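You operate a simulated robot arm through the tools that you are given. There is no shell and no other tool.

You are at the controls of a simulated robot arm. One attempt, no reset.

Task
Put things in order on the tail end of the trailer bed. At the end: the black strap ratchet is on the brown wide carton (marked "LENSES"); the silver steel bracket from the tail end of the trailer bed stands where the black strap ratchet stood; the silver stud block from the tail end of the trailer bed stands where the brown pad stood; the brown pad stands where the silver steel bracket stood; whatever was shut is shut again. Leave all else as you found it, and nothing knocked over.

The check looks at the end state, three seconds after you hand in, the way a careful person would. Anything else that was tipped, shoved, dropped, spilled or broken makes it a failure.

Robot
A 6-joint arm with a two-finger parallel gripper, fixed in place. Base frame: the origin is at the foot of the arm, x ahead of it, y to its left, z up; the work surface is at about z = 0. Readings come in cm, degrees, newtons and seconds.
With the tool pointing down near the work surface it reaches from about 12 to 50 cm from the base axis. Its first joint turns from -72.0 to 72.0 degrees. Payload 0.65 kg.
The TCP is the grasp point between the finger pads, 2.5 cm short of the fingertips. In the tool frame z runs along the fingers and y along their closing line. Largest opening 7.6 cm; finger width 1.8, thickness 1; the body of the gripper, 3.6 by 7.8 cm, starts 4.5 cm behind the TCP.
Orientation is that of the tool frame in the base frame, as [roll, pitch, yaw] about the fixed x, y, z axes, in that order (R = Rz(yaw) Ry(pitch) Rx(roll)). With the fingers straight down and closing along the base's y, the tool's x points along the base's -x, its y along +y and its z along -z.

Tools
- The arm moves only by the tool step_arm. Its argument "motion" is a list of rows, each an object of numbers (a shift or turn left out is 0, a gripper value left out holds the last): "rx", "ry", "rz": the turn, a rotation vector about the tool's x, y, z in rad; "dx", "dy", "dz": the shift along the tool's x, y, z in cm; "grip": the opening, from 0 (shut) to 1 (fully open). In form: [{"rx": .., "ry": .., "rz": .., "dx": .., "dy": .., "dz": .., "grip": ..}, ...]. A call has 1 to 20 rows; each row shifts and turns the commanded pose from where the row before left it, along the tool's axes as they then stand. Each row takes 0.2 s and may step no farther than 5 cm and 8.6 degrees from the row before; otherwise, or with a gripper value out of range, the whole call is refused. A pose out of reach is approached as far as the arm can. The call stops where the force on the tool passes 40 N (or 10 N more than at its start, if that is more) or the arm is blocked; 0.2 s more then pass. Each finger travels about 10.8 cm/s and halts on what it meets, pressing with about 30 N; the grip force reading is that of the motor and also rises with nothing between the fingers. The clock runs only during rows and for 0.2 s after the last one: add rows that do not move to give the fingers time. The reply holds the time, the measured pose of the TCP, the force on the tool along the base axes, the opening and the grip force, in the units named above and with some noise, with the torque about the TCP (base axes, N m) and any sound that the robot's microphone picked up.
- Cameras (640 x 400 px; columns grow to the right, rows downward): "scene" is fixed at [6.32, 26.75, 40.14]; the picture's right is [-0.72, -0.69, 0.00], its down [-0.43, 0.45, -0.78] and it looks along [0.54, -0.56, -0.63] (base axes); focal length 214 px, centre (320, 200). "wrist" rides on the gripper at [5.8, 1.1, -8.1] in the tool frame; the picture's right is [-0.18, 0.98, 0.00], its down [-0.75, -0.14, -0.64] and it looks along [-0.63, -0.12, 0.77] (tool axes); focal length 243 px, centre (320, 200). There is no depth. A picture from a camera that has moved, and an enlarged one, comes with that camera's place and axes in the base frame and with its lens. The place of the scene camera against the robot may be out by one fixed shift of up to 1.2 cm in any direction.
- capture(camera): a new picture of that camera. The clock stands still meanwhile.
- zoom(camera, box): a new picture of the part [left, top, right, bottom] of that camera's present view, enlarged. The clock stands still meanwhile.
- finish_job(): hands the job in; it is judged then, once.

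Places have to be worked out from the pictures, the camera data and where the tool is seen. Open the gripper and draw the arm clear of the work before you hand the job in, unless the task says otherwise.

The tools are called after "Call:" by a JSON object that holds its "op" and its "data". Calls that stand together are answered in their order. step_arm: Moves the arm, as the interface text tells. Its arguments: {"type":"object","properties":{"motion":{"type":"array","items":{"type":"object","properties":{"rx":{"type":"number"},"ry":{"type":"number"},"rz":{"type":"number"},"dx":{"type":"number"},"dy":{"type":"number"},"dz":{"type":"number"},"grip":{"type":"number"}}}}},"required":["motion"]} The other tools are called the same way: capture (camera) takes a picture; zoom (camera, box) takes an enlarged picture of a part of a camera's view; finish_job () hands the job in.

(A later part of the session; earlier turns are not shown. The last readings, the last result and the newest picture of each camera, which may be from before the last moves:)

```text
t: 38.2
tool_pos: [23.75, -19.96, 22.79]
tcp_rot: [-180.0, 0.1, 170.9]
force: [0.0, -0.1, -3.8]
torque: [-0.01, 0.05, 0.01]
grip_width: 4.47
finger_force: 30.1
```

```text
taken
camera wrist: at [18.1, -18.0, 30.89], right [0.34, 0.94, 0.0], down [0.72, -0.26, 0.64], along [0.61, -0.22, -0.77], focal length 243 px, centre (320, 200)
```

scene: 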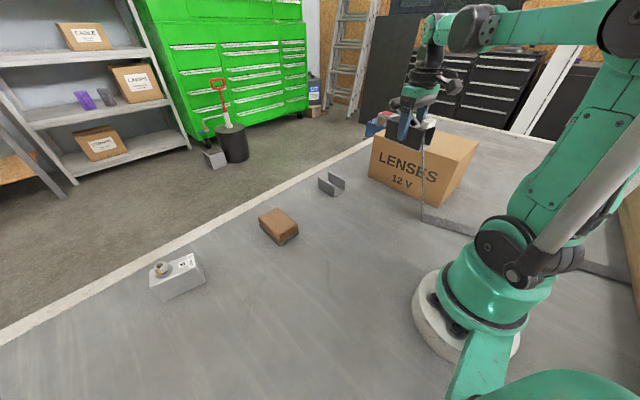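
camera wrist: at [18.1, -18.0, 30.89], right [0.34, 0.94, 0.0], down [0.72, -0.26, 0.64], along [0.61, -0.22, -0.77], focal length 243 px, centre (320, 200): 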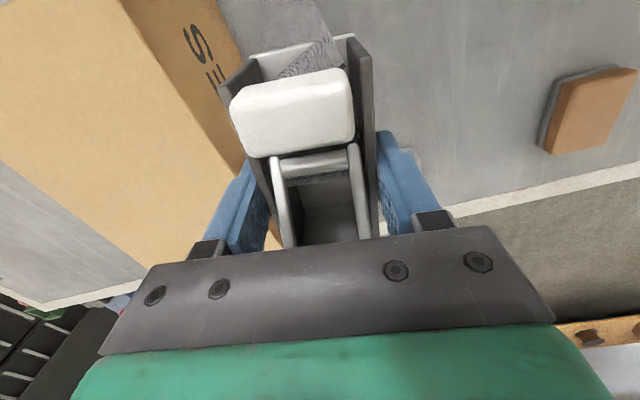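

I turn the ratchet by 30° so its strap end points back to where the strap comes from, and move on towards the carton's front edge, still at 23 cm, then look again to triangulate the carton top.

Call:
{"op": "step_arm", "data": {"motion": [{"rz": 0.131}, {"rz": 0.131}, {"rz": 0.131}, {"rz": 0.131}, {"dx": -0.985, "dy": -2.11}, {"dx": -0.985, "dy": -2.11}, {"dx": -0.985, "dy": -2.11}, {"dx": -0.985, "dy": -2.11}, {}]}}

Call:
{"op": "capture", "data": {"camera": "wrist"}}

Call:
{"op": "capture", "data": {"camera": "scene"}}

```text
t: 40.2
tool_pos: [21.57, -29.01, 22.95]
tcp_rot: [179.9, -0.1, 141.0]
force: [-0.3, -0.2, -2.6]
torque: [0.04, 0.03, -0.01]
grip_width: 4.47
finger_force: 29.8
```

```text
taken
camera wrist: at [17.62, -24.57, 31.0], right [0.76, 0.65, 0.0], down [0.49, -0.58, 0.64], along [0.42, -0.49, -0.77], focal length 243 px, centre (320, 200)
```

wrist: 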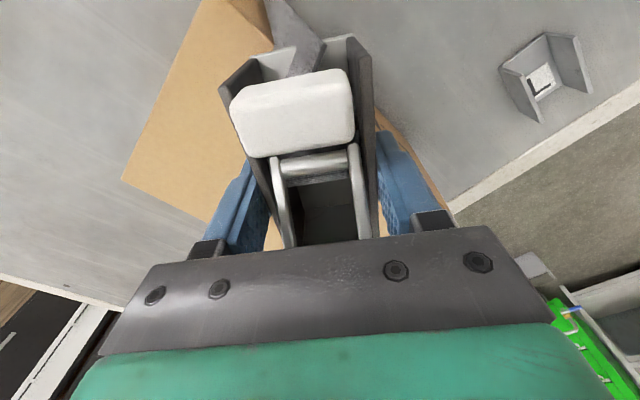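

```text
taken
```

scene: 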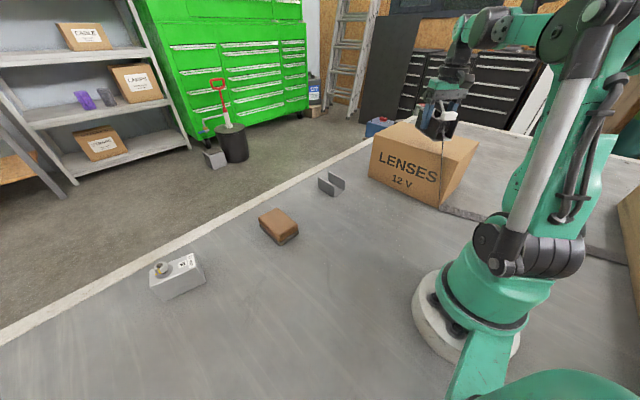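

Triangulating: carton top spans about x 13..36, y -28..-44, top at about 14.5. I move over (22.5, -34.7), where the whole ratchet has at least 2 cm margin, and check the scene before lowering.

Call:
{"op": "step_arm", "data": {"motion": [{"dx": -1.43, "dy": -1.29}, {"dx": -1.43, "dy": -1.29}, {"dx": -1.43, "dy": -1.29}, {}]}}

Call:
{"op": "capture", "data": {"camera": "wrist"}}

Call:
{"op": "zoom", "data": {"camera": "scene", "box": [350, 60, 510, 220]}}

```text
t: 41.2
tool_pos: [22.6, -34.59, 22.94]
tcp_rot: [179.9, 0.0, 140.9]
force: [0.3, 0.3, -3.2]
torque: [0.05, 0.0, -0.01]
grip_width: 4.48
finger_force: 30.1
```

```text
taken
camera wrist: at [18.52, -30.25, 30.92], right [0.76, 0.65, 0.0], down [0.49, -0.58, 0.64], along [0.42, -0.49, -0.77], focal length 243 px, centre (320, 200)
```

wrist: 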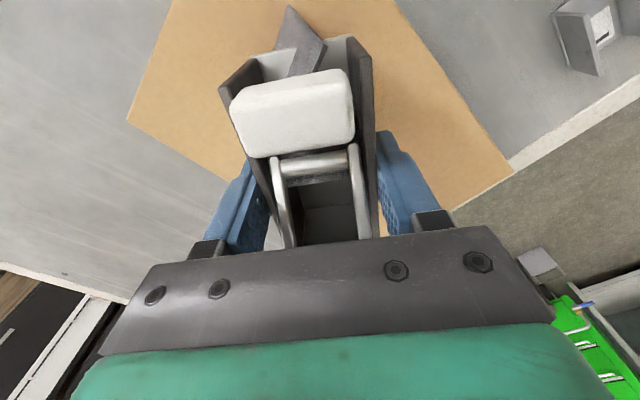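

```text
2.50 times, centred on (430, 140) of scene
camera zoom: at [6.32, 26.75, 40.14], right [-0.72, -0.69, 0.0], down [-0.43, 0.45, -0.78], along [0.54, -0.56, -0.63], focal length 536 px, centre (45, 350)
```

zoom: 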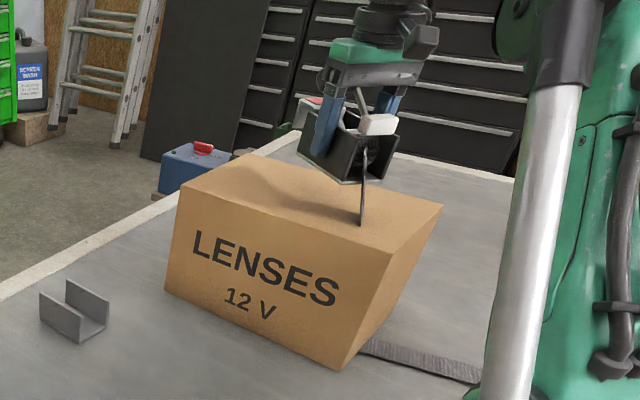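

The ratchet is above the middle of the carton top (corner views agree on a top height near 15.2). I lower 2.6 cm, then go on in fine steps watching for contact.

Call:
{"op": "step_arm", "data": {"motion": [{"dz": 0.9}, {"dz": 0.9}, {"dz": 0.8}, {}]}}

Call:
{"op": "zoom", "data": {"camera": "scene", "box": [350, 60, 510, 220]}}

```text
t: 42.2
tool_pos: [22.49, -34.73, 20.17]
tcp_rot: [179.8, 0.0, 140.9]
force: [-0.1, 0.3, -3.3]
torque: [0.0, 0.05, -0.01]
grip_width: 4.47
finger_force: 30.0
```

```text
2.50 times, centred on (430, 140) of scene
camera zoom: at [6.32, 26.75, 40.14], right [-0.72, -0.69, 0.0], down [-0.43, 0.45, -0.78], along [0.54, -0.56, -0.63], focal length 536 px, centre (45, 350)
```

zoom: 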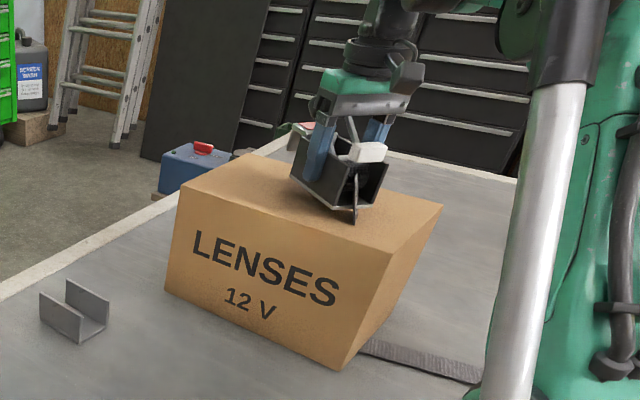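

Still free at z 20.2. I lower in 0.15 cm steps and watch the force.

Call:
{"op": "step_arm", "data": {"motion": [{"dz": 0.15}, {"dz": 0.15}, {"dz": 0.15}, {}]}}

Call:
{"op": "step_arm", "data": {"motion": [{"dz": 0.15}, {"dz": 0.15}, {}]}}

```text
t: 43.2
tool_pos: [22.42, -34.62, 19.83]
tcp_rot: [179.9, 0.0, 140.9]
force: [0.1, -0.2, -2.4]
torque: [0.05, 0.04, -0.02]
grip_width: 4.48
finger_force: 29.9
```

```text
t: 44.0
tool_pos: [22.44, -34.76, 19.62]
tcp_rot: [179.8, 0.0, 140.9]
force: [0.0, -0.1, -3.8]
torque: [0.02, 0.05, -0.01]
grip_width: 4.47
finger_force: 30.4
```

Call:
{"op": "step_arm", "data": {"motion": [{"dz": 0.15}, {"dz": 0.15}, {}]}}

Call:
{"op": "zoom", "data": {"camera": "scene", "box": [400, 80, 480, 170]}}

```text
t: 44.8
tool_pos: [22.51, -34.58, 19.23]
tcp_rot: [179.9, 0.0, 140.8]
force: [0.6, 0.7, -3.3]
torque: [0.04, 0.05, 0.02]
grip_width: 4.49
finger_force: 29.8
```

```text
4.44 times, centred on (440, 125) of scene
camera zoom: at [6.32, 26.75, 40.14], right [-0.72, -0.69, 0.0], down [-0.43, 0.45, -0.78], along [0.54, -0.56, -0.63], focal length 953 px, centre (-213, 533)
```

zoom: 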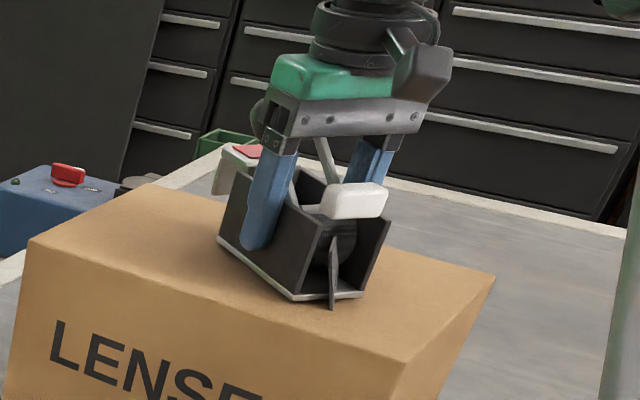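

Almost down on the carton. I continue in 0.1 cm steps.

Call:
{"op": "step_arm", "data": {"motion": [{"dz": 0.1}, {"dz": 0.1}, {}]}}

Call:
{"op": "step_arm", "data": {"motion": [{"dz": 0.1}, {"dz": 0.1}, {}]}}

```text
t: 45.6
tool_pos: [22.39, -34.63, 19.02]
tcp_rot: [179.8, -0.1, 140.9]
force: [-0.6, 0.1, -2.2]
torque: [0.05, 0.04, 0.04]
grip_width: 4.49
finger_force: 29.7
```

```text
t: 46.4
tool_pos: [22.44, -34.69, 18.92]
tcp_rot: [180.0, 0.1, 140.9]
force: [0.1, -2.7, 24.3]
torque: [-0.15, -0.06, 0.03]
grip_width: 4.5
finger_force: 30.2
```

Contact: +24 N, so the ratchet sits on the carton top at TCP 18.95 (top at about 15.0). I ease up by 0.1 cm and check before opening.

Call:
{"op": "step_arm", "data": {"motion": [{"dz": -0.1}, {}]}}

Call:
{"op": "zoom", "data": {"camera": "scene", "box": [350, 60, 510, 220]}}

```text
t: 47.0
tool_pos: [22.54, -34.71, 18.98]
tcp_rot: [179.8, 0.1, 140.9]
force: [-0.9, 0.8, -3.6]
torque: [0.05, 0.0, 0.0]
grip_width: 4.48
finger_force: 30.3
```

```text
2.50 times, centred on (430, 140) of scene
camera zoom: at [6.32, 26.75, 40.14], right [-0.72, -0.69, 0.0], down [-0.43, 0.45, -0.78], along [0.54, -0.56, -0.63], focal length 536 px, centre (45, 350)
```

zoom: 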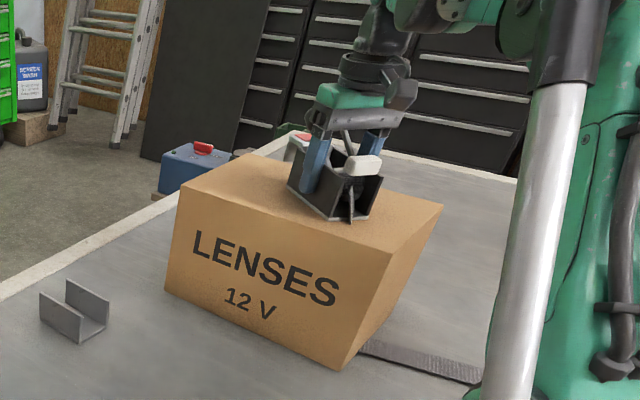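

It hangs a hair above the carton. I lower 0.07 cm and open the fingers gently, then read.

Call:
{"op": "step_arm", "data": {"motion": [{"dz": 0.07}, {}, {"grip": 0.62}, {"grip": 0.66}, {"grip": 0.8}, {"grip": 0.95}, {}]}}

Call:
{"op": "capture", "data": {"camera": "wrist"}}

Call:
{"op": "zoom", "data": {"camera": "scene", "box": [350, 60, 510, 220]}}

```text
t: 48.6
tool_pos: [22.45, -34.79, 19.08]
tcp_rot: [179.9, 0.0, 140.9]
force: [0.2, -0.1, -0.6]
torque: [0.04, 0.03, 0.0]
grip_width: 7.23
finger_force: 0.0
```

```text
taken
camera wrist: at [18.52, -30.15, 26.97], right [0.76, 0.65, 0.0], down [0.49, -0.58, 0.64], along [0.42, -0.49, -0.77], focal length 243 px, centre (320, 200)
```

wrist: 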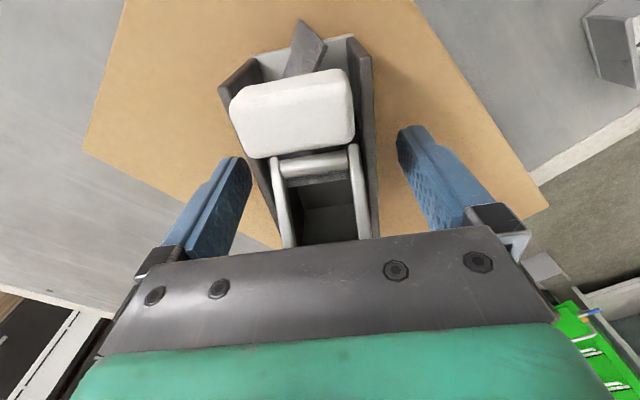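

```text
2.50 times, centred on (430, 140) of scene
camera zoom: at [6.32, 26.75, 40.14], right [-0.72, -0.69, 0.0], down [-0.43, 0.45, -0.78], along [0.54, -0.56, -0.63], focal length 536 px, centre (45, 350)
```

zoom: 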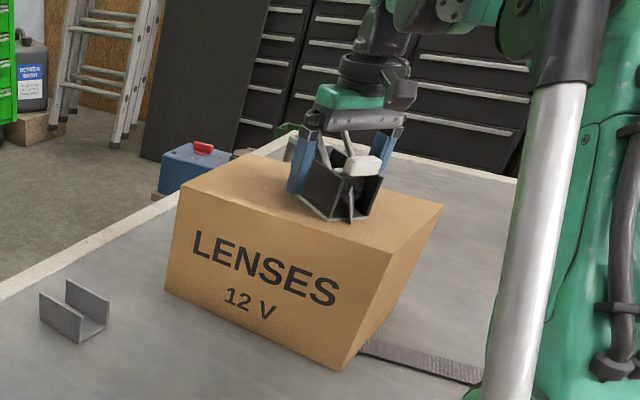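

The ratchet stands free on the carton, fingers clear on both sides. I rise straight up and look.

Call:
{"op": "step_arm", "data": {"motion": [{"dz": -0.5}, {"dz": -1.0}, {"dz": -1.5}, {"dz": -2.0}, {"dz": -2.0}, {"dz": -2.0}, {}]}}

Call:
{"op": "capture", "data": {"camera": "wrist"}}

Call:
{"op": "zoom", "data": {"camera": "scene", "box": [350, 60, 510, 220]}}

```text
t: 50.2
tool_pos: [22.49, -34.7, 27.87]
tcp_rot: [179.9, 0.0, 140.9]
force: [-0.8, -1.4, -0.1]
torque: [-0.01, -0.03, 0.03]
grip_width: 7.21
finger_force: 0.0
```

```text
taken
camera wrist: at [18.49, -30.13, 35.97], right [0.76, 0.65, 0.0], down [0.49, -0.58, 0.64], along [0.42, -0.49, -0.77], focal length 243 px, centre (320, 200)
```

wrist: 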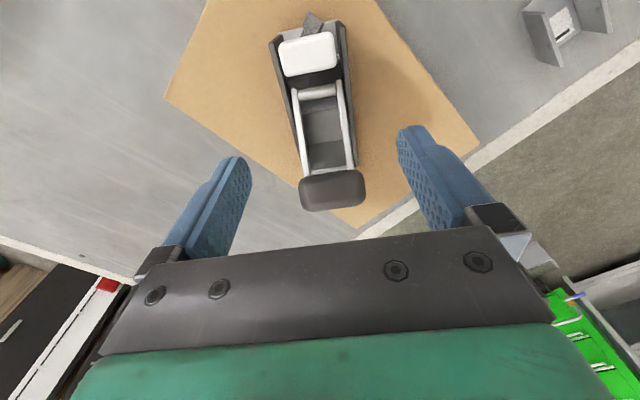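

```text
2.50 times, centred on (430, 140) of scene
camera zoom: at [6.32, 26.75, 40.14], right [-0.72, -0.69, 0.0], down [-0.43, 0.45, -0.78], along [0.54, -0.56, -0.63], focal length 536 px, centre (45, 350)
```

zoom: 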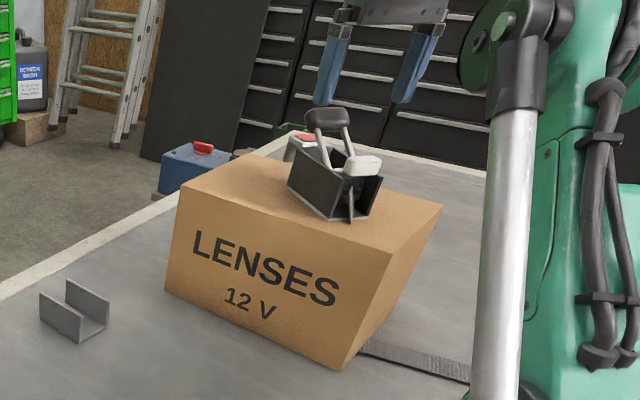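

The ratchet stands upright on the carton, handle as before. Next the bracket: I swing over to about (29.5, -15.7), turn the tool back to yaw 180 and lower a bit to see it from close.

Call:
{"op": "step_arm", "data": {"motion": [{"dz": -1.5}, {"dx": 1.3, "dy": 3.84}, {"dx": 1.3, "dy": 3.84}, {"dx": 1.3, "dy": 3.84}, {"dx": 1.3, "dy": 3.84}, {"dx": 1.3, "dy": 3.84}, {"rz": -0.136}, {"rz": -0.136}, {"rz": -0.136}, {"rz": -0.136}, {"rz": -0.136}, {"dz": 3.0}, {"dz": 3.0}, {"dz": 3.0}, {"dz": 3.0}, {}]}}

Call:
{"op": "capture", "data": {"camera": "wrist"}}

Call:
{"op": "capture", "data": {"camera": "scene"}}

```text
t: 53.6
tool_pos: [29.46, -15.65, 16.67]
tcp_rot: [180.0, 0.0, 180.0]
force: [-0.2, -1.0, 0.5]
torque: [0.01, -0.01, -0.01]
grip_width: 7.22
finger_force: 0.0
out of reach, approached as far as the arm can: row 1
```

```text
taken
camera wrist: at [23.55, -14.59, 24.7], right [0.19, 0.98, 0.0], down [0.75, -0.14, 0.64], along [0.63, -0.12, -0.77], focal length 243 px, centre (320, 200)
```

wrist: 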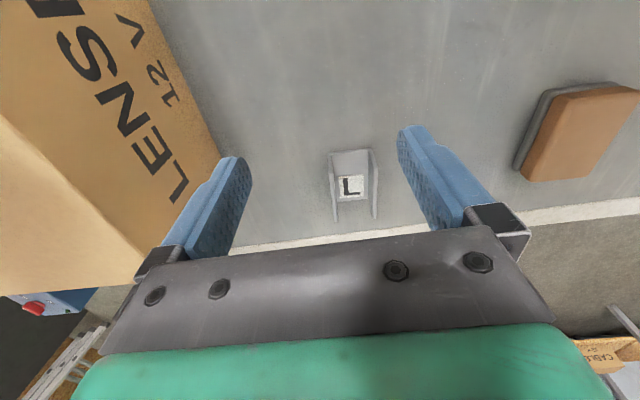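

```text
taken
```

scene: 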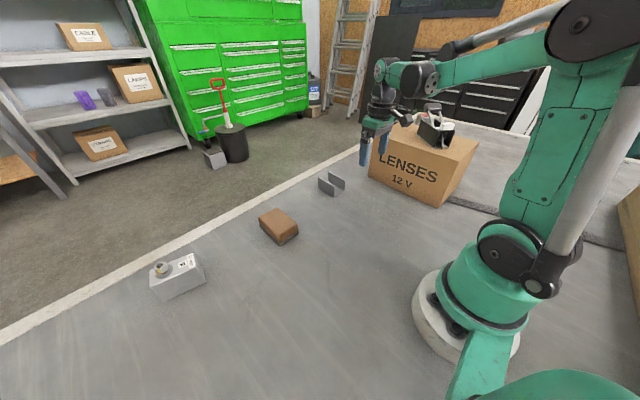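

The bracket shows as a U-channel with its walls along x and an "L" label on its floor. I enlarge it, and the pad too.

Call:
{"op": "zoom", "data": {"camera": "wrist", "box": [310, 130, 400, 240]}}

Call:
{"op": "zoom", "data": {"camera": "wrist", "box": [490, 70, 640, 200]}}

Call:
{"op": "zoom", "data": {"camera": "scene", "box": [300, 150, 380, 220]}}

```text
3.64 times, centred on (355, 185) of wrist
camera zoom: at [23.55, -14.59, 24.7], right [0.19, 0.98, 0.0], down [0.75, -0.14, 0.64], along [0.63, -0.12, -0.77], focal length 882 px, centre (193, 254)
```

zoom: 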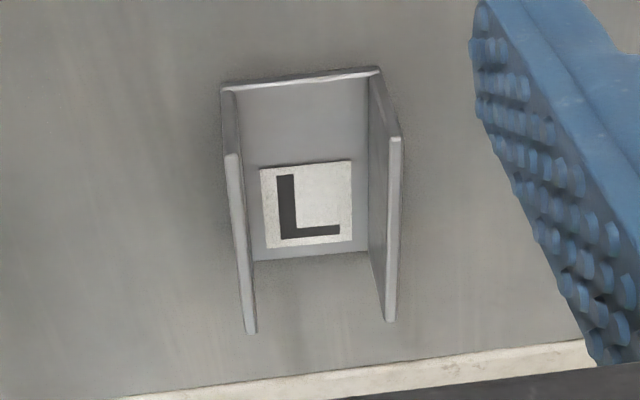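

```text
3.08 times, centred on (565, 135) of wrist
camera zoom: at [23.55, -14.59, 24.7], right [0.19, 0.98, 0.0], down [0.75, -0.14, 0.64], along [0.63, -0.12, -0.77], focal length 746 px, centre (-434, 400)
```

zoom: 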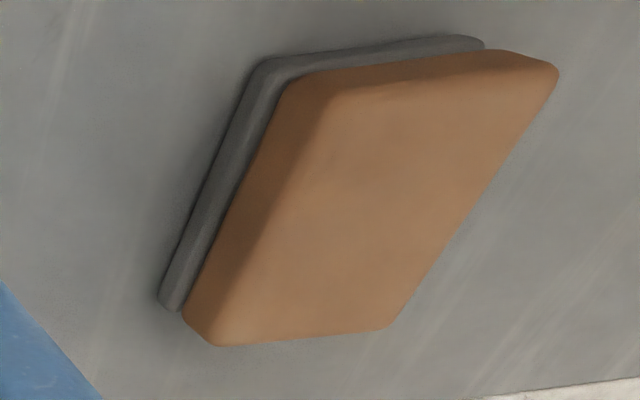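

```text
5.71 times, centred on (340, 185) of scene
camera zoom: at [6.32, 26.75, 40.14], right [-0.72, -0.69, 0.0], down [-0.43, 0.45, -0.78], along [0.54, -0.56, -0.63], focal length 1226 px, centre (206, 286)
```

zoom: 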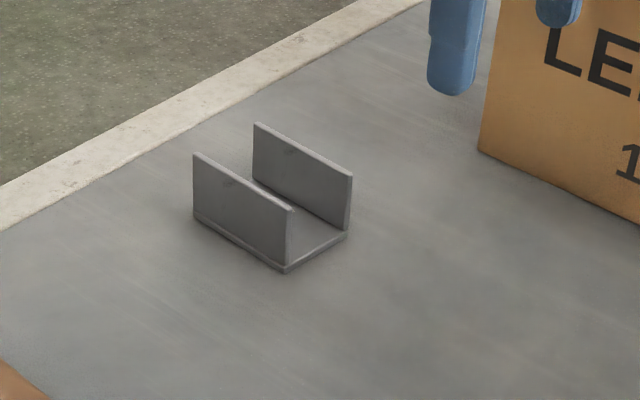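

Bracket: floor x 37.2..44.4, y -16.2..-11.6, walls 4.2 high, centre (40.7, -14.0), turned about -3°. The pad: about x 34..43.5, y 5..11, centre (38.8, 8.0). I go above the bracket with the gripper fully open.

Call:
{"op": "step_arm", "data": {"motion": [{"dx": -2.81, "dy": 0.41, "dz": 2.0, "grip": 1.0}, {"dx": -2.81, "dy": 0.41, "dz": 2.0}, {"dx": -2.81, "dy": 0.41, "dz": 2.0}, {"dx": -2.81, "dy": 0.42, "dz": 2.0}, {"rz": 0.052}, {}]}}

Call:
{"op": "capture", "data": {"camera": "wrist"}}

Call:
{"op": "zoom", "data": {"camera": "scene", "box": [280, 110, 400, 220]}}

```text
t: 55.0
tool_pos: [40.71, -13.96, 8.72]
tcp_rot: [-179.9, 0.0, 176.8]
force: [-0.3, -0.1, 0.6]
torque: [0.05, 0.0, 0.05]
grip_width: 7.61
finger_force: 0.1
```

```text
taken
camera wrist: at [34.9, -12.57, 16.76], right [0.24, 0.97, 0.0], down [0.74, -0.18, 0.64], along [0.63, -0.15, -0.77], focal length 243 px, centre (320, 200)
```

wrist: 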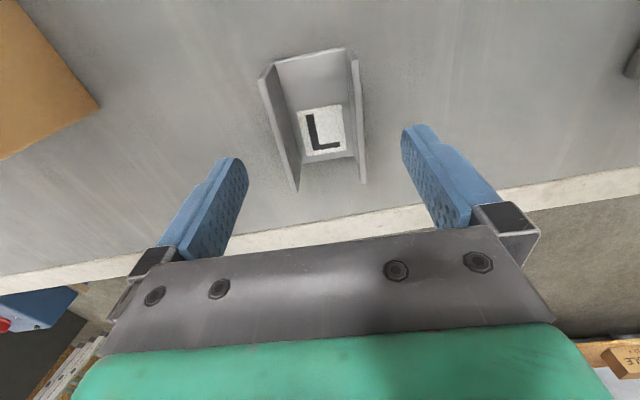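

```text
3.64 times, centred on (340, 165) of scene
camera zoom: at [6.32, 26.75, 40.14], right [-0.72, -0.69, 0.0], down [-0.43, 0.45, -0.78], along [0.54, -0.56, -0.63], focal length 780 px, centre (247, 327)
```

zoom: 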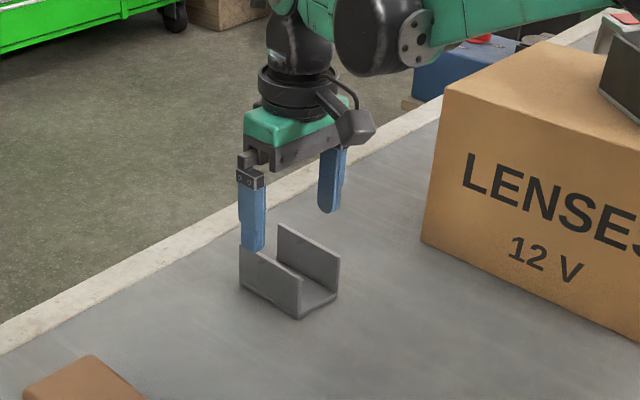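

The bracket is centred between the fingers; its centre re-measures to (40.8, -14.0). I lower to z 3.2 around its walls.

Call:
{"op": "step_arm", "data": {"motion": [{"dz": 1.5}, {"dz": 1.5}, {"dz": 1.5}, {"dz": 1.0}, {}]}}

Call:
{"op": "zoom", "data": {"camera": "scene", "box": [280, 110, 400, 220]}}

Call:
{"op": "capture", "data": {"camera": "wrist"}}

```text
t: 56.2
tool_pos: [40.77, -14.17, 3.13]
tcp_rot: [-180.0, 0.0, 176.9]
force: [0.1, 0.2, 0.0]
torque: [0.03, 0.02, 0.03]
grip_width: 7.61
finger_force: 0.2
```

```text
3.64 times, centred on (340, 165) of scene
camera zoom: at [6.32, 26.75, 40.14], right [-0.72, -0.69, 0.0], down [-0.43, 0.45, -0.78], along [0.54, -0.56, -0.63], focal length 780 px, centre (247, 327)
```

zoom: 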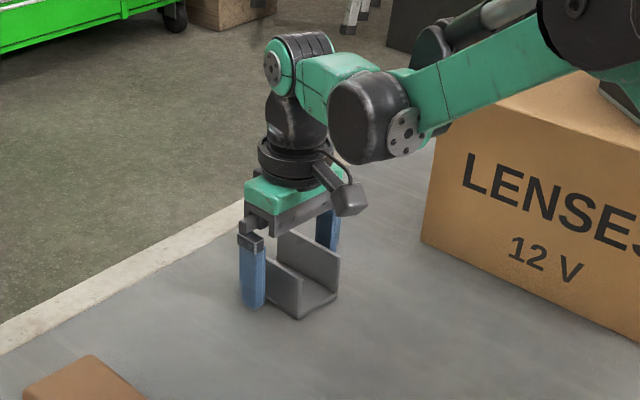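

```text
taken
camera wrist: at [34.91, -12.65, 11.23], right [0.24, 0.97, 0.0], down [0.74, -0.18, 0.64], along [0.63, -0.15, -0.77], focal length 243 px, centre (320, 200)
```

wrist: 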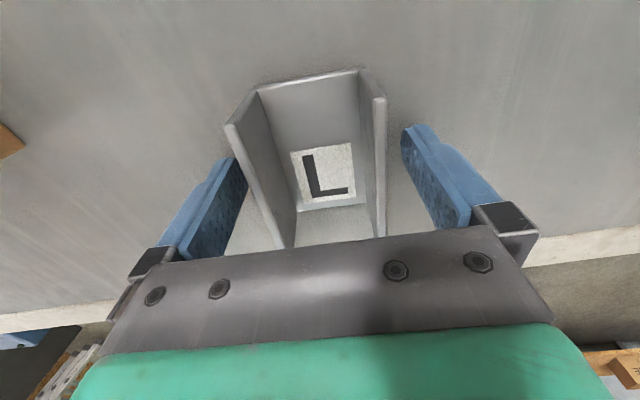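

Fingers straddle the walls. I close gently.

Call:
{"op": "step_arm", "data": {"motion": [{"grip": 0.75}, {"grip": 0.65}, {"grip": 0.5}, {}, {}]}}

Call:
{"op": "step_arm", "data": {"motion": [{"dz": -0.3}, {"dz": -0.3}, {}]}}

Call:
{"op": "capture", "data": {"camera": "wrist"}}

```text
t: 57.4
tool_pos: [40.75, -13.99, 3.2]
tcp_rot: [-180.0, 0.0, 176.9]
force: [0.5, 0.8, -0.8]
torque: [0.0, 0.02, 0.0]
grip_width: 4.99
finger_force: 29.6
```

```text
t: 58.2
tool_pos: [40.76, -14.03, 3.68]
tcp_rot: [-180.0, -0.1, 176.9]
force: [0.0, 0.4, -2.9]
torque: [0.03, 0.03, 0.0]
grip_width: 4.96
finger_force: 29.6
```

```text
taken
camera wrist: at [34.9, -12.62, 11.82], right [0.24, 0.97, 0.0], down [0.74, -0.18, 0.64], along [0.63, -0.15, -0.77], focal length 243 px, centre (320, 200)
```

wrist: 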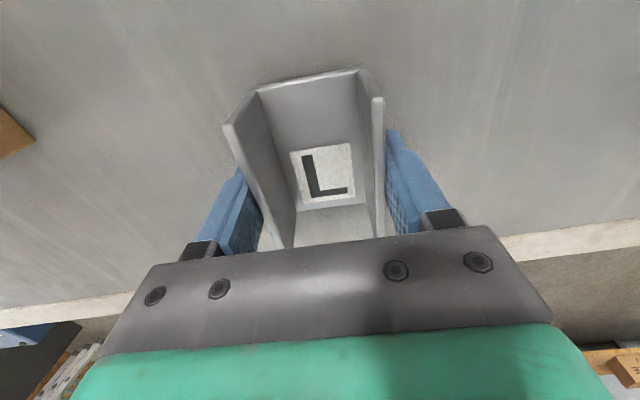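

Held at 4.97 cm, weight about 2.7 N; the bracket came up straight. I lift to z 12 and carry it towards the ratchet's old spot at (25.8, 22.1).

Call:
{"op": "step_arm", "data": {"motion": [{"dz": -1.3}, {"dz": -2.0}, {"dz": -2.5}, {"dz": -2.5}, {"dx": 0.65, "dy": 1.36}, {"dx": 1.29, "dy": 2.71}, {"dx": 1.29, "dy": 2.71}, {"dx": 1.29, "dy": 2.71}, {"dx": 1.29, "dy": 2.71}, {"dx": 1.29, "dy": 2.71}, {"dx": 1.29, "dy": 2.71}, {"dx": 1.29, "dy": 2.71}, {"dx": 1.29, "dy": 2.71}, {"dx": 1.29, "dy": 2.71}, {"dx": 1.29, "dy": 2.71}, {"dx": 1.29, "dy": 2.71}, {"dx": 1.29, "dy": 2.71}, {"dx": 0.65, "dy": 1.36}, {}]}}

Call:
{"op": "capture", "data": {"camera": "wrist"}}

Call:
{"op": "capture", "data": {"camera": "scene"}}

```text
t: 62.2
tool_pos: [25.91, 22.06, 12.09]
tcp_rot: [180.0, 0.0, 176.9]
force: [-0.1, 0.4, -2.9]
torque: [0.04, 0.02, 0.0]
grip_width: 5.0
finger_force: 30.7
```

```text
taken
camera wrist: at [20.07, 23.52, 20.14], right [0.24, 0.97, 0.0], down [0.74, -0.18, 0.64], along [0.63, -0.15, -0.77], focal length 243 px, centre (320, 200)
```

wrist: 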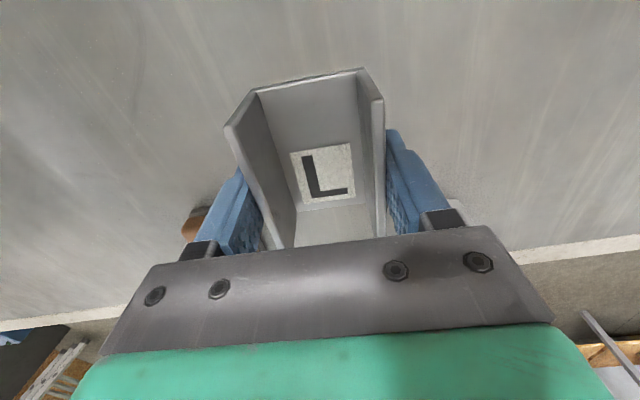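

```text
taken
```

scene: 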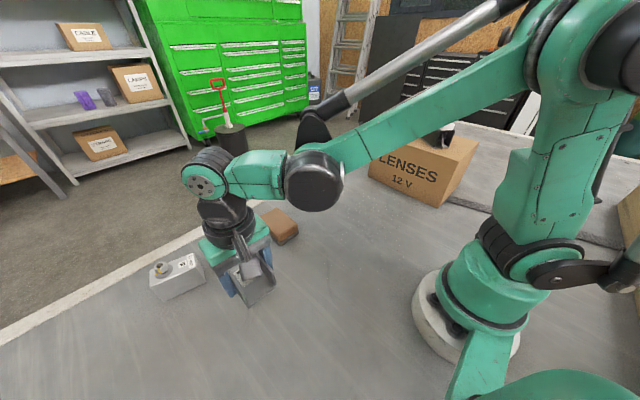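

I'm over the old ratchet spot at (25.9, 22.1). I lower 8.3 cm, then feel for the bed in fine steps.

Call:
{"op": "step_arm", "data": {"motion": [{"dz": 1.5}, {"dz": 2.0}, {"dz": 2.0}, {"dz": 1.5}, {"dz": 1.0}, {"dz": 0.3}, {}]}}

Call:
{"op": "step_arm", "data": {"motion": [{"dz": 0.15}, {"dz": 0.15}, {}]}}

```text
t: 63.8
tool_pos: [25.93, 22.05, 3.69]
tcp_rot: [-180.0, 0.0, 176.9]
force: [-0.1, -1.3, -3.1]
torque: [-0.03, 0.04, 0.01]
grip_width: 4.95
finger_force: 30.2
```

```text
t: 64.6
tool_pos: [25.89, 22.14, 3.5]
tcp_rot: [-180.0, 0.0, 177.0]
force: [0.4, -0.4, -4.1]
torque: [0.02, 0.01, -0.03]
grip_width: 4.96
finger_force: 30.2
```

Call:
{"op": "step_arm", "data": {"motion": [{"dz": 0.1}, {"dz": 0.1}, {}]}}

Call:
{"op": "step_arm", "data": {"motion": [{"dz": 0.07}, {}]}}

```text
t: 65.4
tool_pos: [25.92, 22.02, 3.2]
tcp_rot: [179.9, 0.0, 176.9]
force: [0.2, -0.1, -3.2]
torque: [0.0, 0.0, -0.01]
grip_width: 4.98
finger_force: 30.2
```

```text
t: 66.0
tool_pos: [25.79, 22.06, 3.19]
tcp_rot: [180.0, 0.1, 176.9]
force: [-1.5, 0.0, 22.0]
torque: [-0.2, -0.25, -0.05]
grip_width: 4.99
finger_force: 30.3
```

Contact with the bed (+22 N). I ease up 0.06 cm, open slowly, and rise.

Call:
{"op": "step_arm", "data": {"motion": [{"dz": -0.05}, {}, {"grip": 0.68}, {"grip": 0.72}, {"grip": 0.85}, {"grip": 1.0}, {}]}}

Call:
{"op": "capture", "data": {"camera": "wrist"}}

```text
t: 67.6
tool_pos: [25.93, 22.09, 3.26]
tcp_rot: [-180.0, 0.0, 176.9]
force: [-0.9, -0.2, -0.8]
torque: [0.01, -0.02, 0.01]
grip_width: 7.62
finger_force: 0.0
```

```text
taken
camera wrist: at [20.03, 23.47, 11.29], right [0.24, 0.97, 0.0], down [0.74, -0.18, 0.64], along [0.63, -0.15, -0.77], focal length 243 px, centre (320, 200)
```

wrist: 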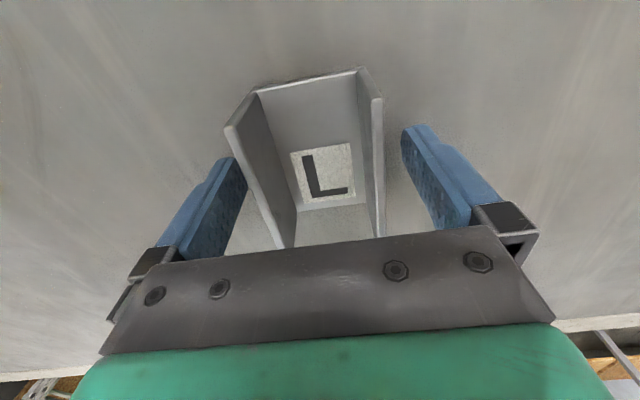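

The bracket stands on its own. I rise and move over to view the pad.

Call:
{"op": "step_arm", "data": {"motion": [{"dz": -1.0}, {"dz": -2.0}, {"dz": -3.0}, {"dz": -3.0}, {"dz": -3.0}, {"dx": -0.575, "dy": -3.375}, {"dx": -0.575, "dy": -3.375}, {"dx": -0.575, "dy": -3.375}, {"dx": -0.575, "dy": -3.375}, {}]}}

Call:
{"op": "capture", "data": {"camera": "wrist"}}

Call:
{"op": "zoom", "data": {"camera": "wrist", "box": [240, 120, 400, 240]}}

Call:
{"op": "capture", "data": {"camera": "scene"}}

```text
t: 69.8
tool_pos: [27.59, 8.5, 15.22]
tcp_rot: [179.9, 0.0, 176.9]
force: [0.0, 0.8, 0.4]
torque: [0.03, 0.01, 0.01]
grip_width: 7.62
finger_force: 0.0
```

```text
taken
camera wrist: at [21.69, 9.82, 23.3], right [0.24, 0.97, 0.0], down [0.74, -0.18, 0.64], along [0.63, -0.15, -0.77], focal length 243 px, centre (320, 200)
```

wrist: 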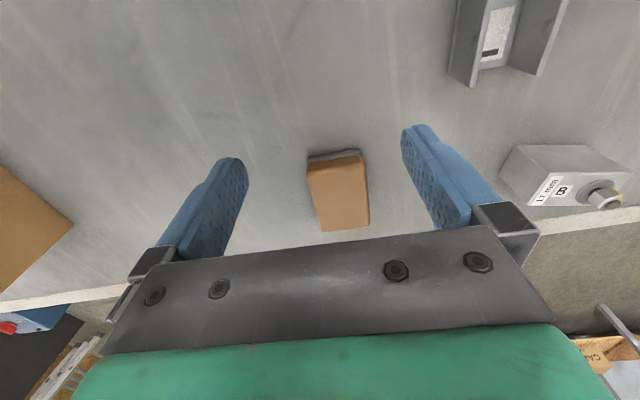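

```text
3.33 times, centred on (320, 180) of wrist
camera zoom: at [21.69, 9.82, 23.3], right [0.24, 0.97, 0.0], down [0.74, -0.18, 0.64], along [0.63, -0.15, -0.77], focal length 809 px, centre (320, 267)
```

zoom: 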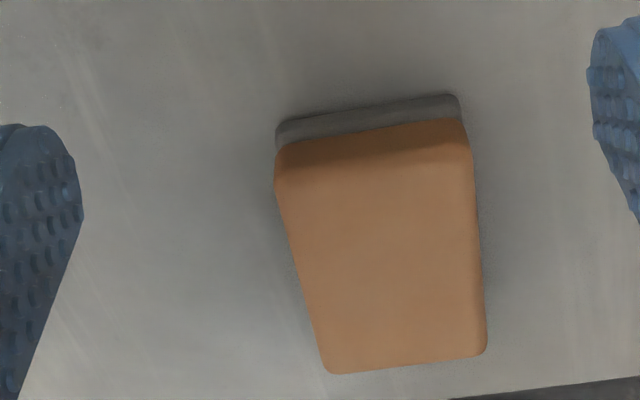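

```text
taken
```

scene: 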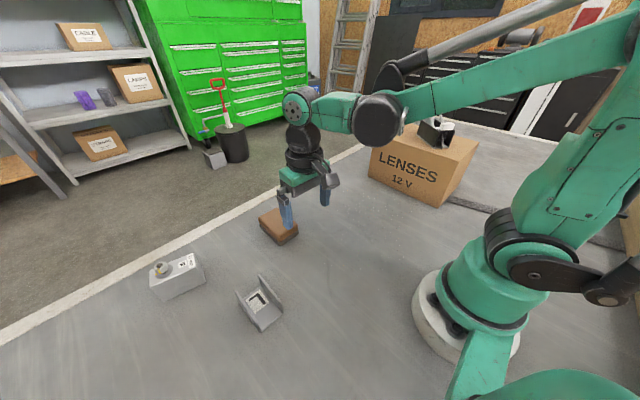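

Pad: x 34.7..43.8, y 5.0..11.0, about 2.6 high, turned about -3°, centre (39.2, 8.0). I go above it at z 7.5 and check the centring, since the margin is only 0.85 cm per side.

Call:
{"op": "step_arm", "data": {"motion": [{"dx": -2.9, "dy": 0.03, "dz": 1.9}, {"dx": -2.9, "dy": 0.03, "dz": 1.9}, {"dx": -2.9, "dy": 0.03, "dz": 1.9}, {"dx": -2.9, "dy": 0.03, "dz": 1.9}, {}]}}

Call:
{"op": "capture", "data": {"camera": "wrist"}}

Call:
{"op": "zoom", "data": {"camera": "wrist", "box": [200, 20, 480, 240]}}

```text
t: 71.0
tool_pos: [39.29, 7.77, 7.54]
tcp_rot: [180.0, 0.1, 176.8]
force: [-0.5, -0.2, -0.8]
torque: [-0.02, 0.01, -0.03]
grip_width: 7.58
finger_force: 0.1
```

```text
taken
camera wrist: at [33.3, 9.24, 15.65], right [0.24, 0.97, 0.0], down [0.74, -0.18, 0.64], along [0.63, -0.15, -0.77], focal length 243 px, centre (320, 200)
```

wrist: 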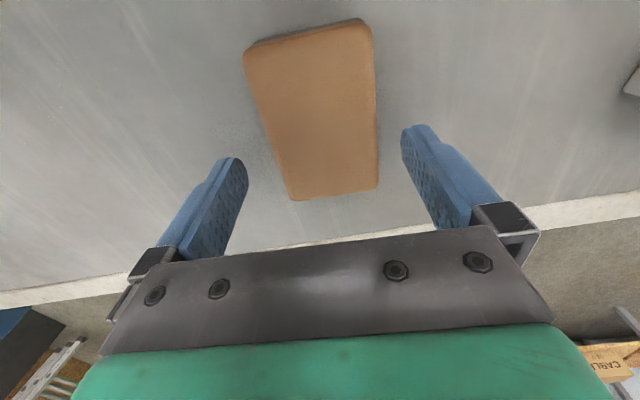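

```text
1.82 times, centred on (340, 130) of wrist
camera zoom: at [33.3, 9.24, 15.65], right [0.24, 0.97, 0.0], down [0.74, -0.18, 0.64], along [0.63, -0.15, -0.77], focal length 441 px, centre (284, 327)
```

zoom: 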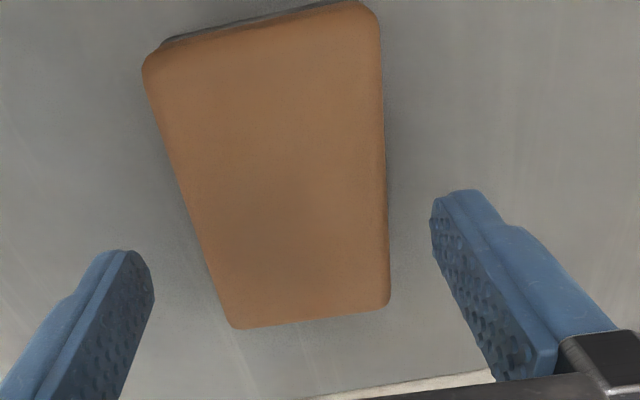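

The pad's centre re-measures to (39.2, 8.0), width 5.8; the tool sits at (39.0, 7.8), so I shift 0.17 cm each way and lower to z 2.9.

Call:
{"op": "step_arm", "data": {"motion": [{"dx": -0.16, "dy": 0.17}, {"dz": 1.5}, {"dz": 1.5}, {"dz": 1.0}, {"dz": 0.6}, {}]}}

Call:
{"op": "capture", "data": {"camera": "wrist"}}

Call:
{"op": "zoom", "data": {"camera": "scene", "box": [220, 150, 340, 260]}}

```text
t: 72.4
tool_pos: [39.22, 8.07, 3.01]
tcp_rot: [-179.9, 0.0, 176.9]
force: [0.3, -0.2, -0.5]
torque: [0.0, -0.02, -0.01]
grip_width: 7.6
finger_force: 0.0
```

```text
taken
camera wrist: at [33.38, 9.48, 11.11], right [0.24, 0.97, 0.0], down [0.74, -0.18, 0.64], along [0.63, -0.15, -0.77], focal length 243 px, centre (320, 200)
```

wrist: 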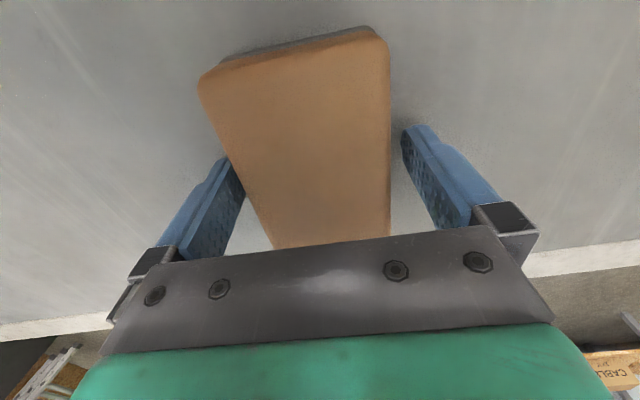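

```text
3.64 times, centred on (280, 205) of scene
camera zoom: at [6.32, 26.75, 40.14], right [-0.72, -0.69, 0.0], down [-0.43, 0.45, -0.78], along [0.54, -0.56, -0.63], focal length 780 px, centre (466, 182)
```

zoom: 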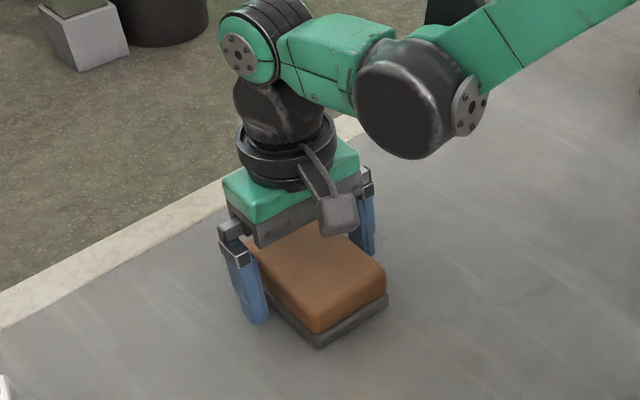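

Fingers are around the pad without contact. I close gently and do a tiny lift.

Call:
{"op": "step_arm", "data": {"motion": [{"grip": 0.85}, {"grip": 0.79}, {"grip": 0.68}, {}, {}]}}

Call:
{"op": "step_arm", "data": {"motion": [{"dz": -0.3}, {"dz": -0.3}, {}]}}

Call:
{"op": "zoom", "data": {"camera": "scene", "box": [220, 150, 340, 260]}}

```text
t: 73.6
tool_pos: [39.26, 8.14, 3.05]
tcp_rot: [-180.0, 0.0, 176.8]
force: [0.7, 0.4, 0.2]
torque: [-0.02, -0.01, 0.01]
grip_width: 5.94
finger_force: 29.8
```

```text
t: 74.4
tool_pos: [39.27, 8.03, 3.61]
tcp_rot: [-179.9, 0.0, 177.0]
force: [0.3, 0.6, -0.6]
torque: [0.0, 0.04, 0.0]
grip_width: 5.94
finger_force: 29.7
```

```text
3.64 times, centred on (280, 205) of scene
camera zoom: at [6.32, 26.75, 40.14], right [-0.72, -0.69, 0.0], down [-0.43, 0.45, -0.78], along [0.54, -0.56, -0.63], focal length 780 px, centre (466, 182)
```

zoom: 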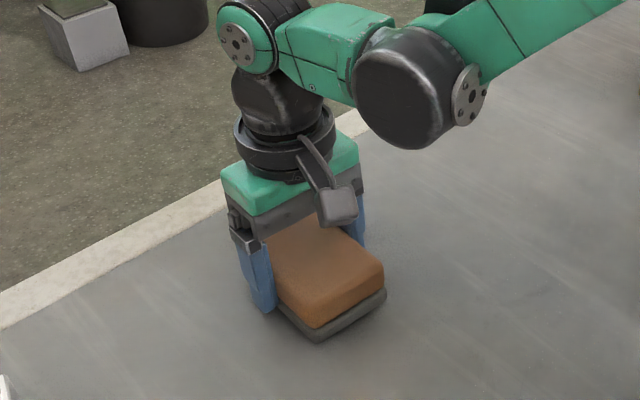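

The grip holds at 5.94 cm and the pad seems to have risen slightly, though it's light. I lift 1.5 cm more and check that it really comes along.

Call:
{"op": "step_arm", "data": {"motion": [{"dz": -0.5}, {"dz": -0.5}, {"dz": -0.5}, {}]}}

Call:
{"op": "zoom", "data": {"camera": "scene", "box": [220, 150, 340, 260]}}

Call:
{"op": "capture", "data": {"camera": "wrist"}}

```text
t: 75.4
tool_pos: [39.22, 8.01, 5.1]
tcp_rot: [-179.9, 0.1, 177.0]
force: [-0.2, 0.4, -0.6]
torque: [0.02, -0.01, 0.0]
grip_width: 5.95
finger_force: 29.7
```

```text
3.64 times, centred on (280, 205) of scene
camera zoom: at [6.32, 26.75, 40.14], right [-0.72, -0.69, 0.0], down [-0.43, 0.45, -0.78], along [0.54, -0.56, -0.63], focal length 780 px, centre (466, 182)
```

zoom: 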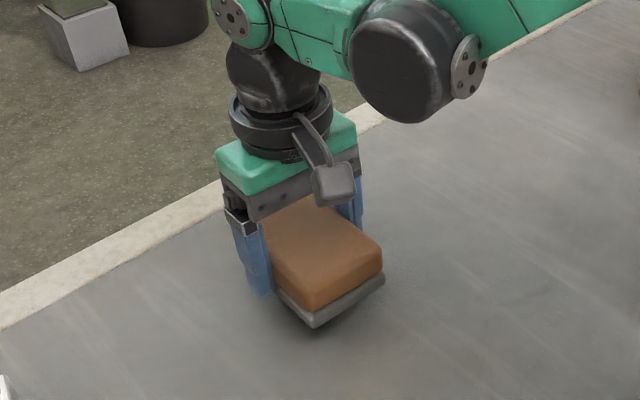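

```text
taken
camera wrist: at [33.4, 9.46, 13.19], right [0.24, 0.97, 0.0], down [0.74, -0.18, 0.64], along [0.63, -0.15, -0.77], focal length 243 px, centre (320, 200)
```

wrist: 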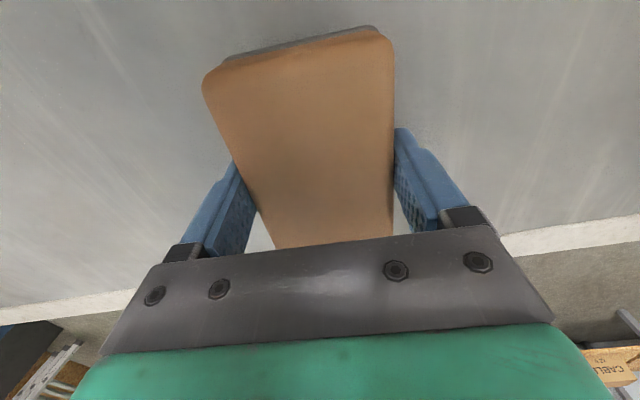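

The pad is off the bed and level. I raise it to z 9 and carry it to the bracket's old spot (40.8, -14.0).

Call:
{"op": "step_arm", "data": {"motion": [{"dz": -1.5}, {"dz": -2.0}, {"dx": -0.277, "dy": -2.19}, {"dx": -0.277, "dy": -2.19}, {"dx": -0.277, "dy": -2.19}, {"dx": -0.277, "dy": -2.19}, {"dx": -0.277, "dy": -2.19}, {"dx": -0.277, "dy": -2.19}, {"dx": -0.277, "dy": -2.19}, {"dx": -0.277, "dy": -2.19}, {"dx": -0.277, "dy": -2.19}, {"dx": -0.277, "dy": -2.19}, {}]}}

Call:
{"op": "capture", "data": {"camera": "scene"}}

Call:
{"op": "capture", "data": {"camera": "wrist"}}

```text
t: 78.2
tool_pos: [40.94, -13.9, 8.53]
tcp_rot: [180.0, 0.0, 176.9]
force: [-0.5, 0.4, -0.1]
torque: [0.01, 0.01, -0.02]
grip_width: 5.95
finger_force: 29.4
```

```text
taken
```

scene: 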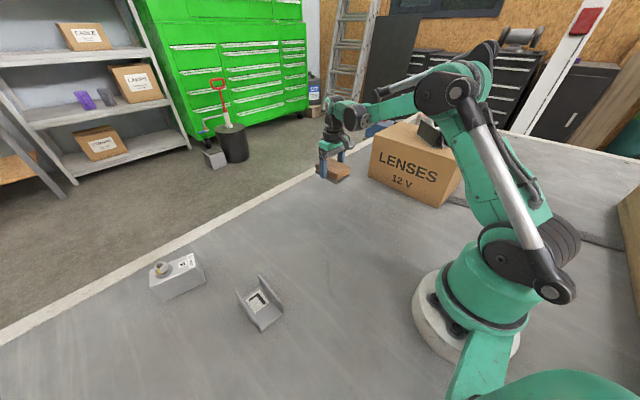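

```text
taken
camera wrist: at [35.03, -12.53, 16.64], right [0.24, 0.97, 0.0], down [0.74, -0.18, 0.64], along [0.63, -0.15, -0.77], focal length 243 px, centre (320, 200)
```

wrist: 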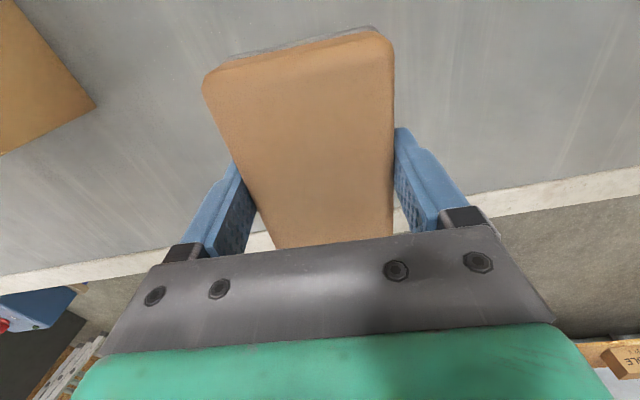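

Over the bracket's old spot. I lower the pad 5 cm, then go in fine steps to the bed.

Call:
{"op": "step_arm", "data": {"motion": [{"dz": 1.5}, {"dz": 1.5}, {"dz": 1.2}, {"dz": 0.8}, {}]}}

Call:
{"op": "step_arm", "data": {"motion": [{"dz": 0.15}, {"dz": 0.15}, {}]}}

```text
t: 79.4
tool_pos: [40.77, -13.99, 3.64]
tcp_rot: [-180.0, 0.0, 176.9]
force: [0.1, -0.3, -0.4]
torque: [0.01, -0.01, 0.03]
grip_width: 5.93
finger_force: 30.1
```

```text
t: 80.2
tool_pos: [40.9, -13.98, 3.35]
tcp_rot: [180.0, 0.0, 176.9]
force: [-0.2, -0.2, -0.5]
torque: [0.01, -0.01, -0.02]
grip_width: 5.93
finger_force: 29.7
```

Call:
{"op": "step_arm", "data": {"motion": [{"dz": 0.1}, {"dz": 0.1}, {}]}}

Call:
{"op": "step_arm", "data": {"motion": [{"dz": 0.08}, {}]}}

```text
t: 81.0
tool_pos: [40.74, -13.97, 3.08]
tcp_rot: [-180.0, 0.0, 176.9]
force: [0.3, 0.3, 0.5]
torque: [0.02, 0.01, -0.02]
grip_width: 5.96
finger_force: 30.0
```

```text
t: 81.6
tool_pos: [40.83, -13.81, 3.0]
tcp_rot: [180.0, 0.0, 176.9]
force: [-1.7, -0.8, 6.6]
torque: [-0.02, -0.02, 0.01]
grip_width: 5.95
finger_force: 30.0
```

Contact at +6.6 N: the pad rests on the bed. I open gently (only about 0.8 cm per side is available) and rise.

Call:
{"op": "step_arm", "data": {"motion": [{"grip": 0.81}, {"grip": 0.85}, {"grip": 0.92}, {"grip": 1.0}, {}]}}

Call:
{"op": "capture", "data": {"camera": "wrist"}}

```text
t: 82.8
tool_pos: [40.89, -13.81, 3.05]
tcp_rot: [-180.0, 0.1, 177.0]
force: [0.6, 1.0, -0.2]
torque: [0.0, 0.0, 0.02]
grip_width: 7.59
finger_force: 0.1
```

```text
taken
camera wrist: at [34.98, -12.53, 11.11], right [0.24, 0.97, 0.0], down [0.74, -0.18, 0.64], along [0.63, -0.15, -0.77], focal length 243 px, centre (320, 200)
```

wrist: 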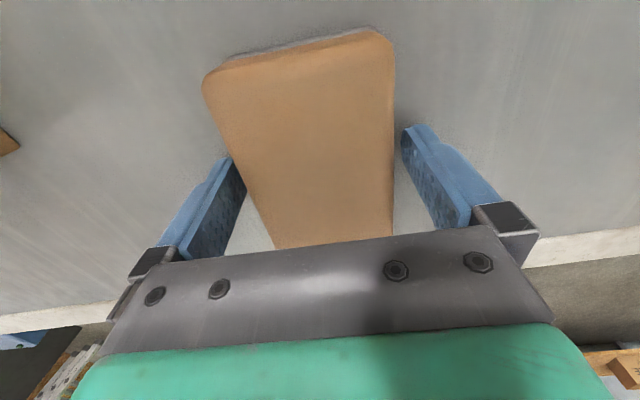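

The pad stands free. I rise and travel to where the wrist camera can look at the stud block.

Call:
{"op": "step_arm", "data": {"motion": [{"dz": -0.5}, {"dz": -1.5}, {"dz": -3.0}, {"dz": -3.5}, {"dz": -3.5}, {"dx": 1.19, "dy": 3.66}, {"dx": 1.19, "dy": 3.66}, {"dx": 1.19, "dy": 3.66}, {"dx": 1.19, "dy": 3.66}, {"dx": 1.19, "dy": 3.66}, {"dx": 1.19, "dy": 3.66}, {"dx": 1.19, "dy": 3.66}, {"dx": 1.19, "dy": 3.66}, {"dx": 1.19, "dy": 3.66}, {"dx": 1.19, "dy": 3.66}, {"dx": 1.19, "dy": 3.66}, {}]}}

Call:
{"op": "capture", "data": {"camera": "wrist"}}

Call:
{"op": "capture", "data": {"camera": "scene"}}

```text
t: 86.4
tool_pos: [29.97, 27.04, 15.03]
tcp_rot: [179.9, 0.1, 177.0]
force: [0.5, -0.6, 0.4]
torque: [-0.01, 0.01, 0.01]
grip_width: 7.61
finger_force: 0.0
```

```text
taken
camera wrist: at [24.13, 28.44, 23.12], right [0.24, 0.97, 0.0], down [0.74, -0.18, 0.64], along [0.63, -0.15, -0.77], focal length 243 px, centre (320, 200)
```

wrist: 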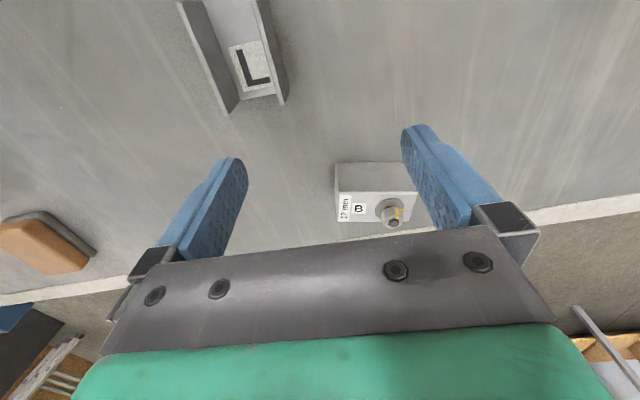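

```text
taken
```

scene: 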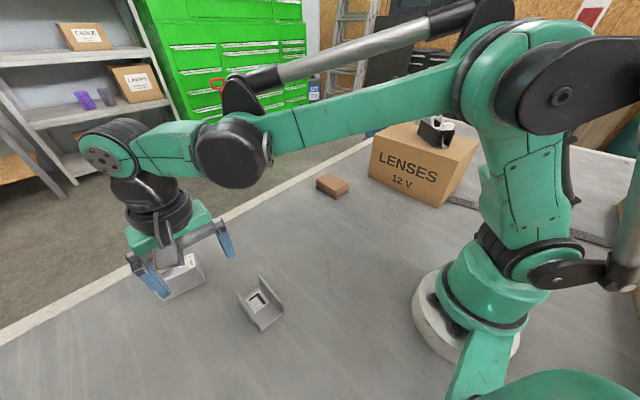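

The pad stands in the bracket's place and the bracket in the ratchet's. I enlarge the stud block to measure it.

Call:
{"op": "zoom", "data": {"camera": "wrist", "box": [310, 140, 430, 240]}}

Call:
{"op": "zoom", "data": {"camera": "scene", "box": [110, 210, 300, 340]}}

```text
4.00 times, centred on (370, 190) of wrist
camera zoom: at [24.13, 28.44, 23.12], right [0.24, 0.97, 0.0], down [0.74, -0.18, 0.64], along [0.63, -0.15, -0.77], focal length 970 px, centre (120, 240)
```

zoom: 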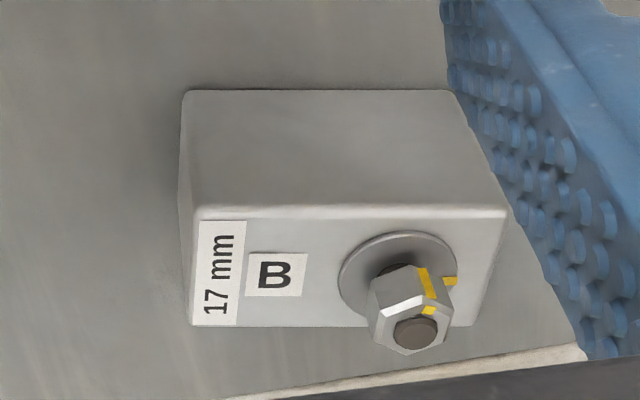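

```text
3.08 times, centred on (205, 275) of scene
camera zoom: at [6.32, 26.75, 40.14], right [-0.72, -0.69, 0.0], down [-0.43, 0.45, -0.78], along [0.54, -0.56, -0.63], focal length 660 px, centre (674, -31)
```

zoom: 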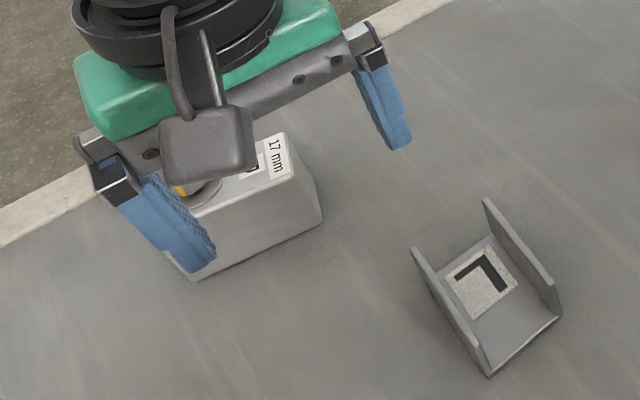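

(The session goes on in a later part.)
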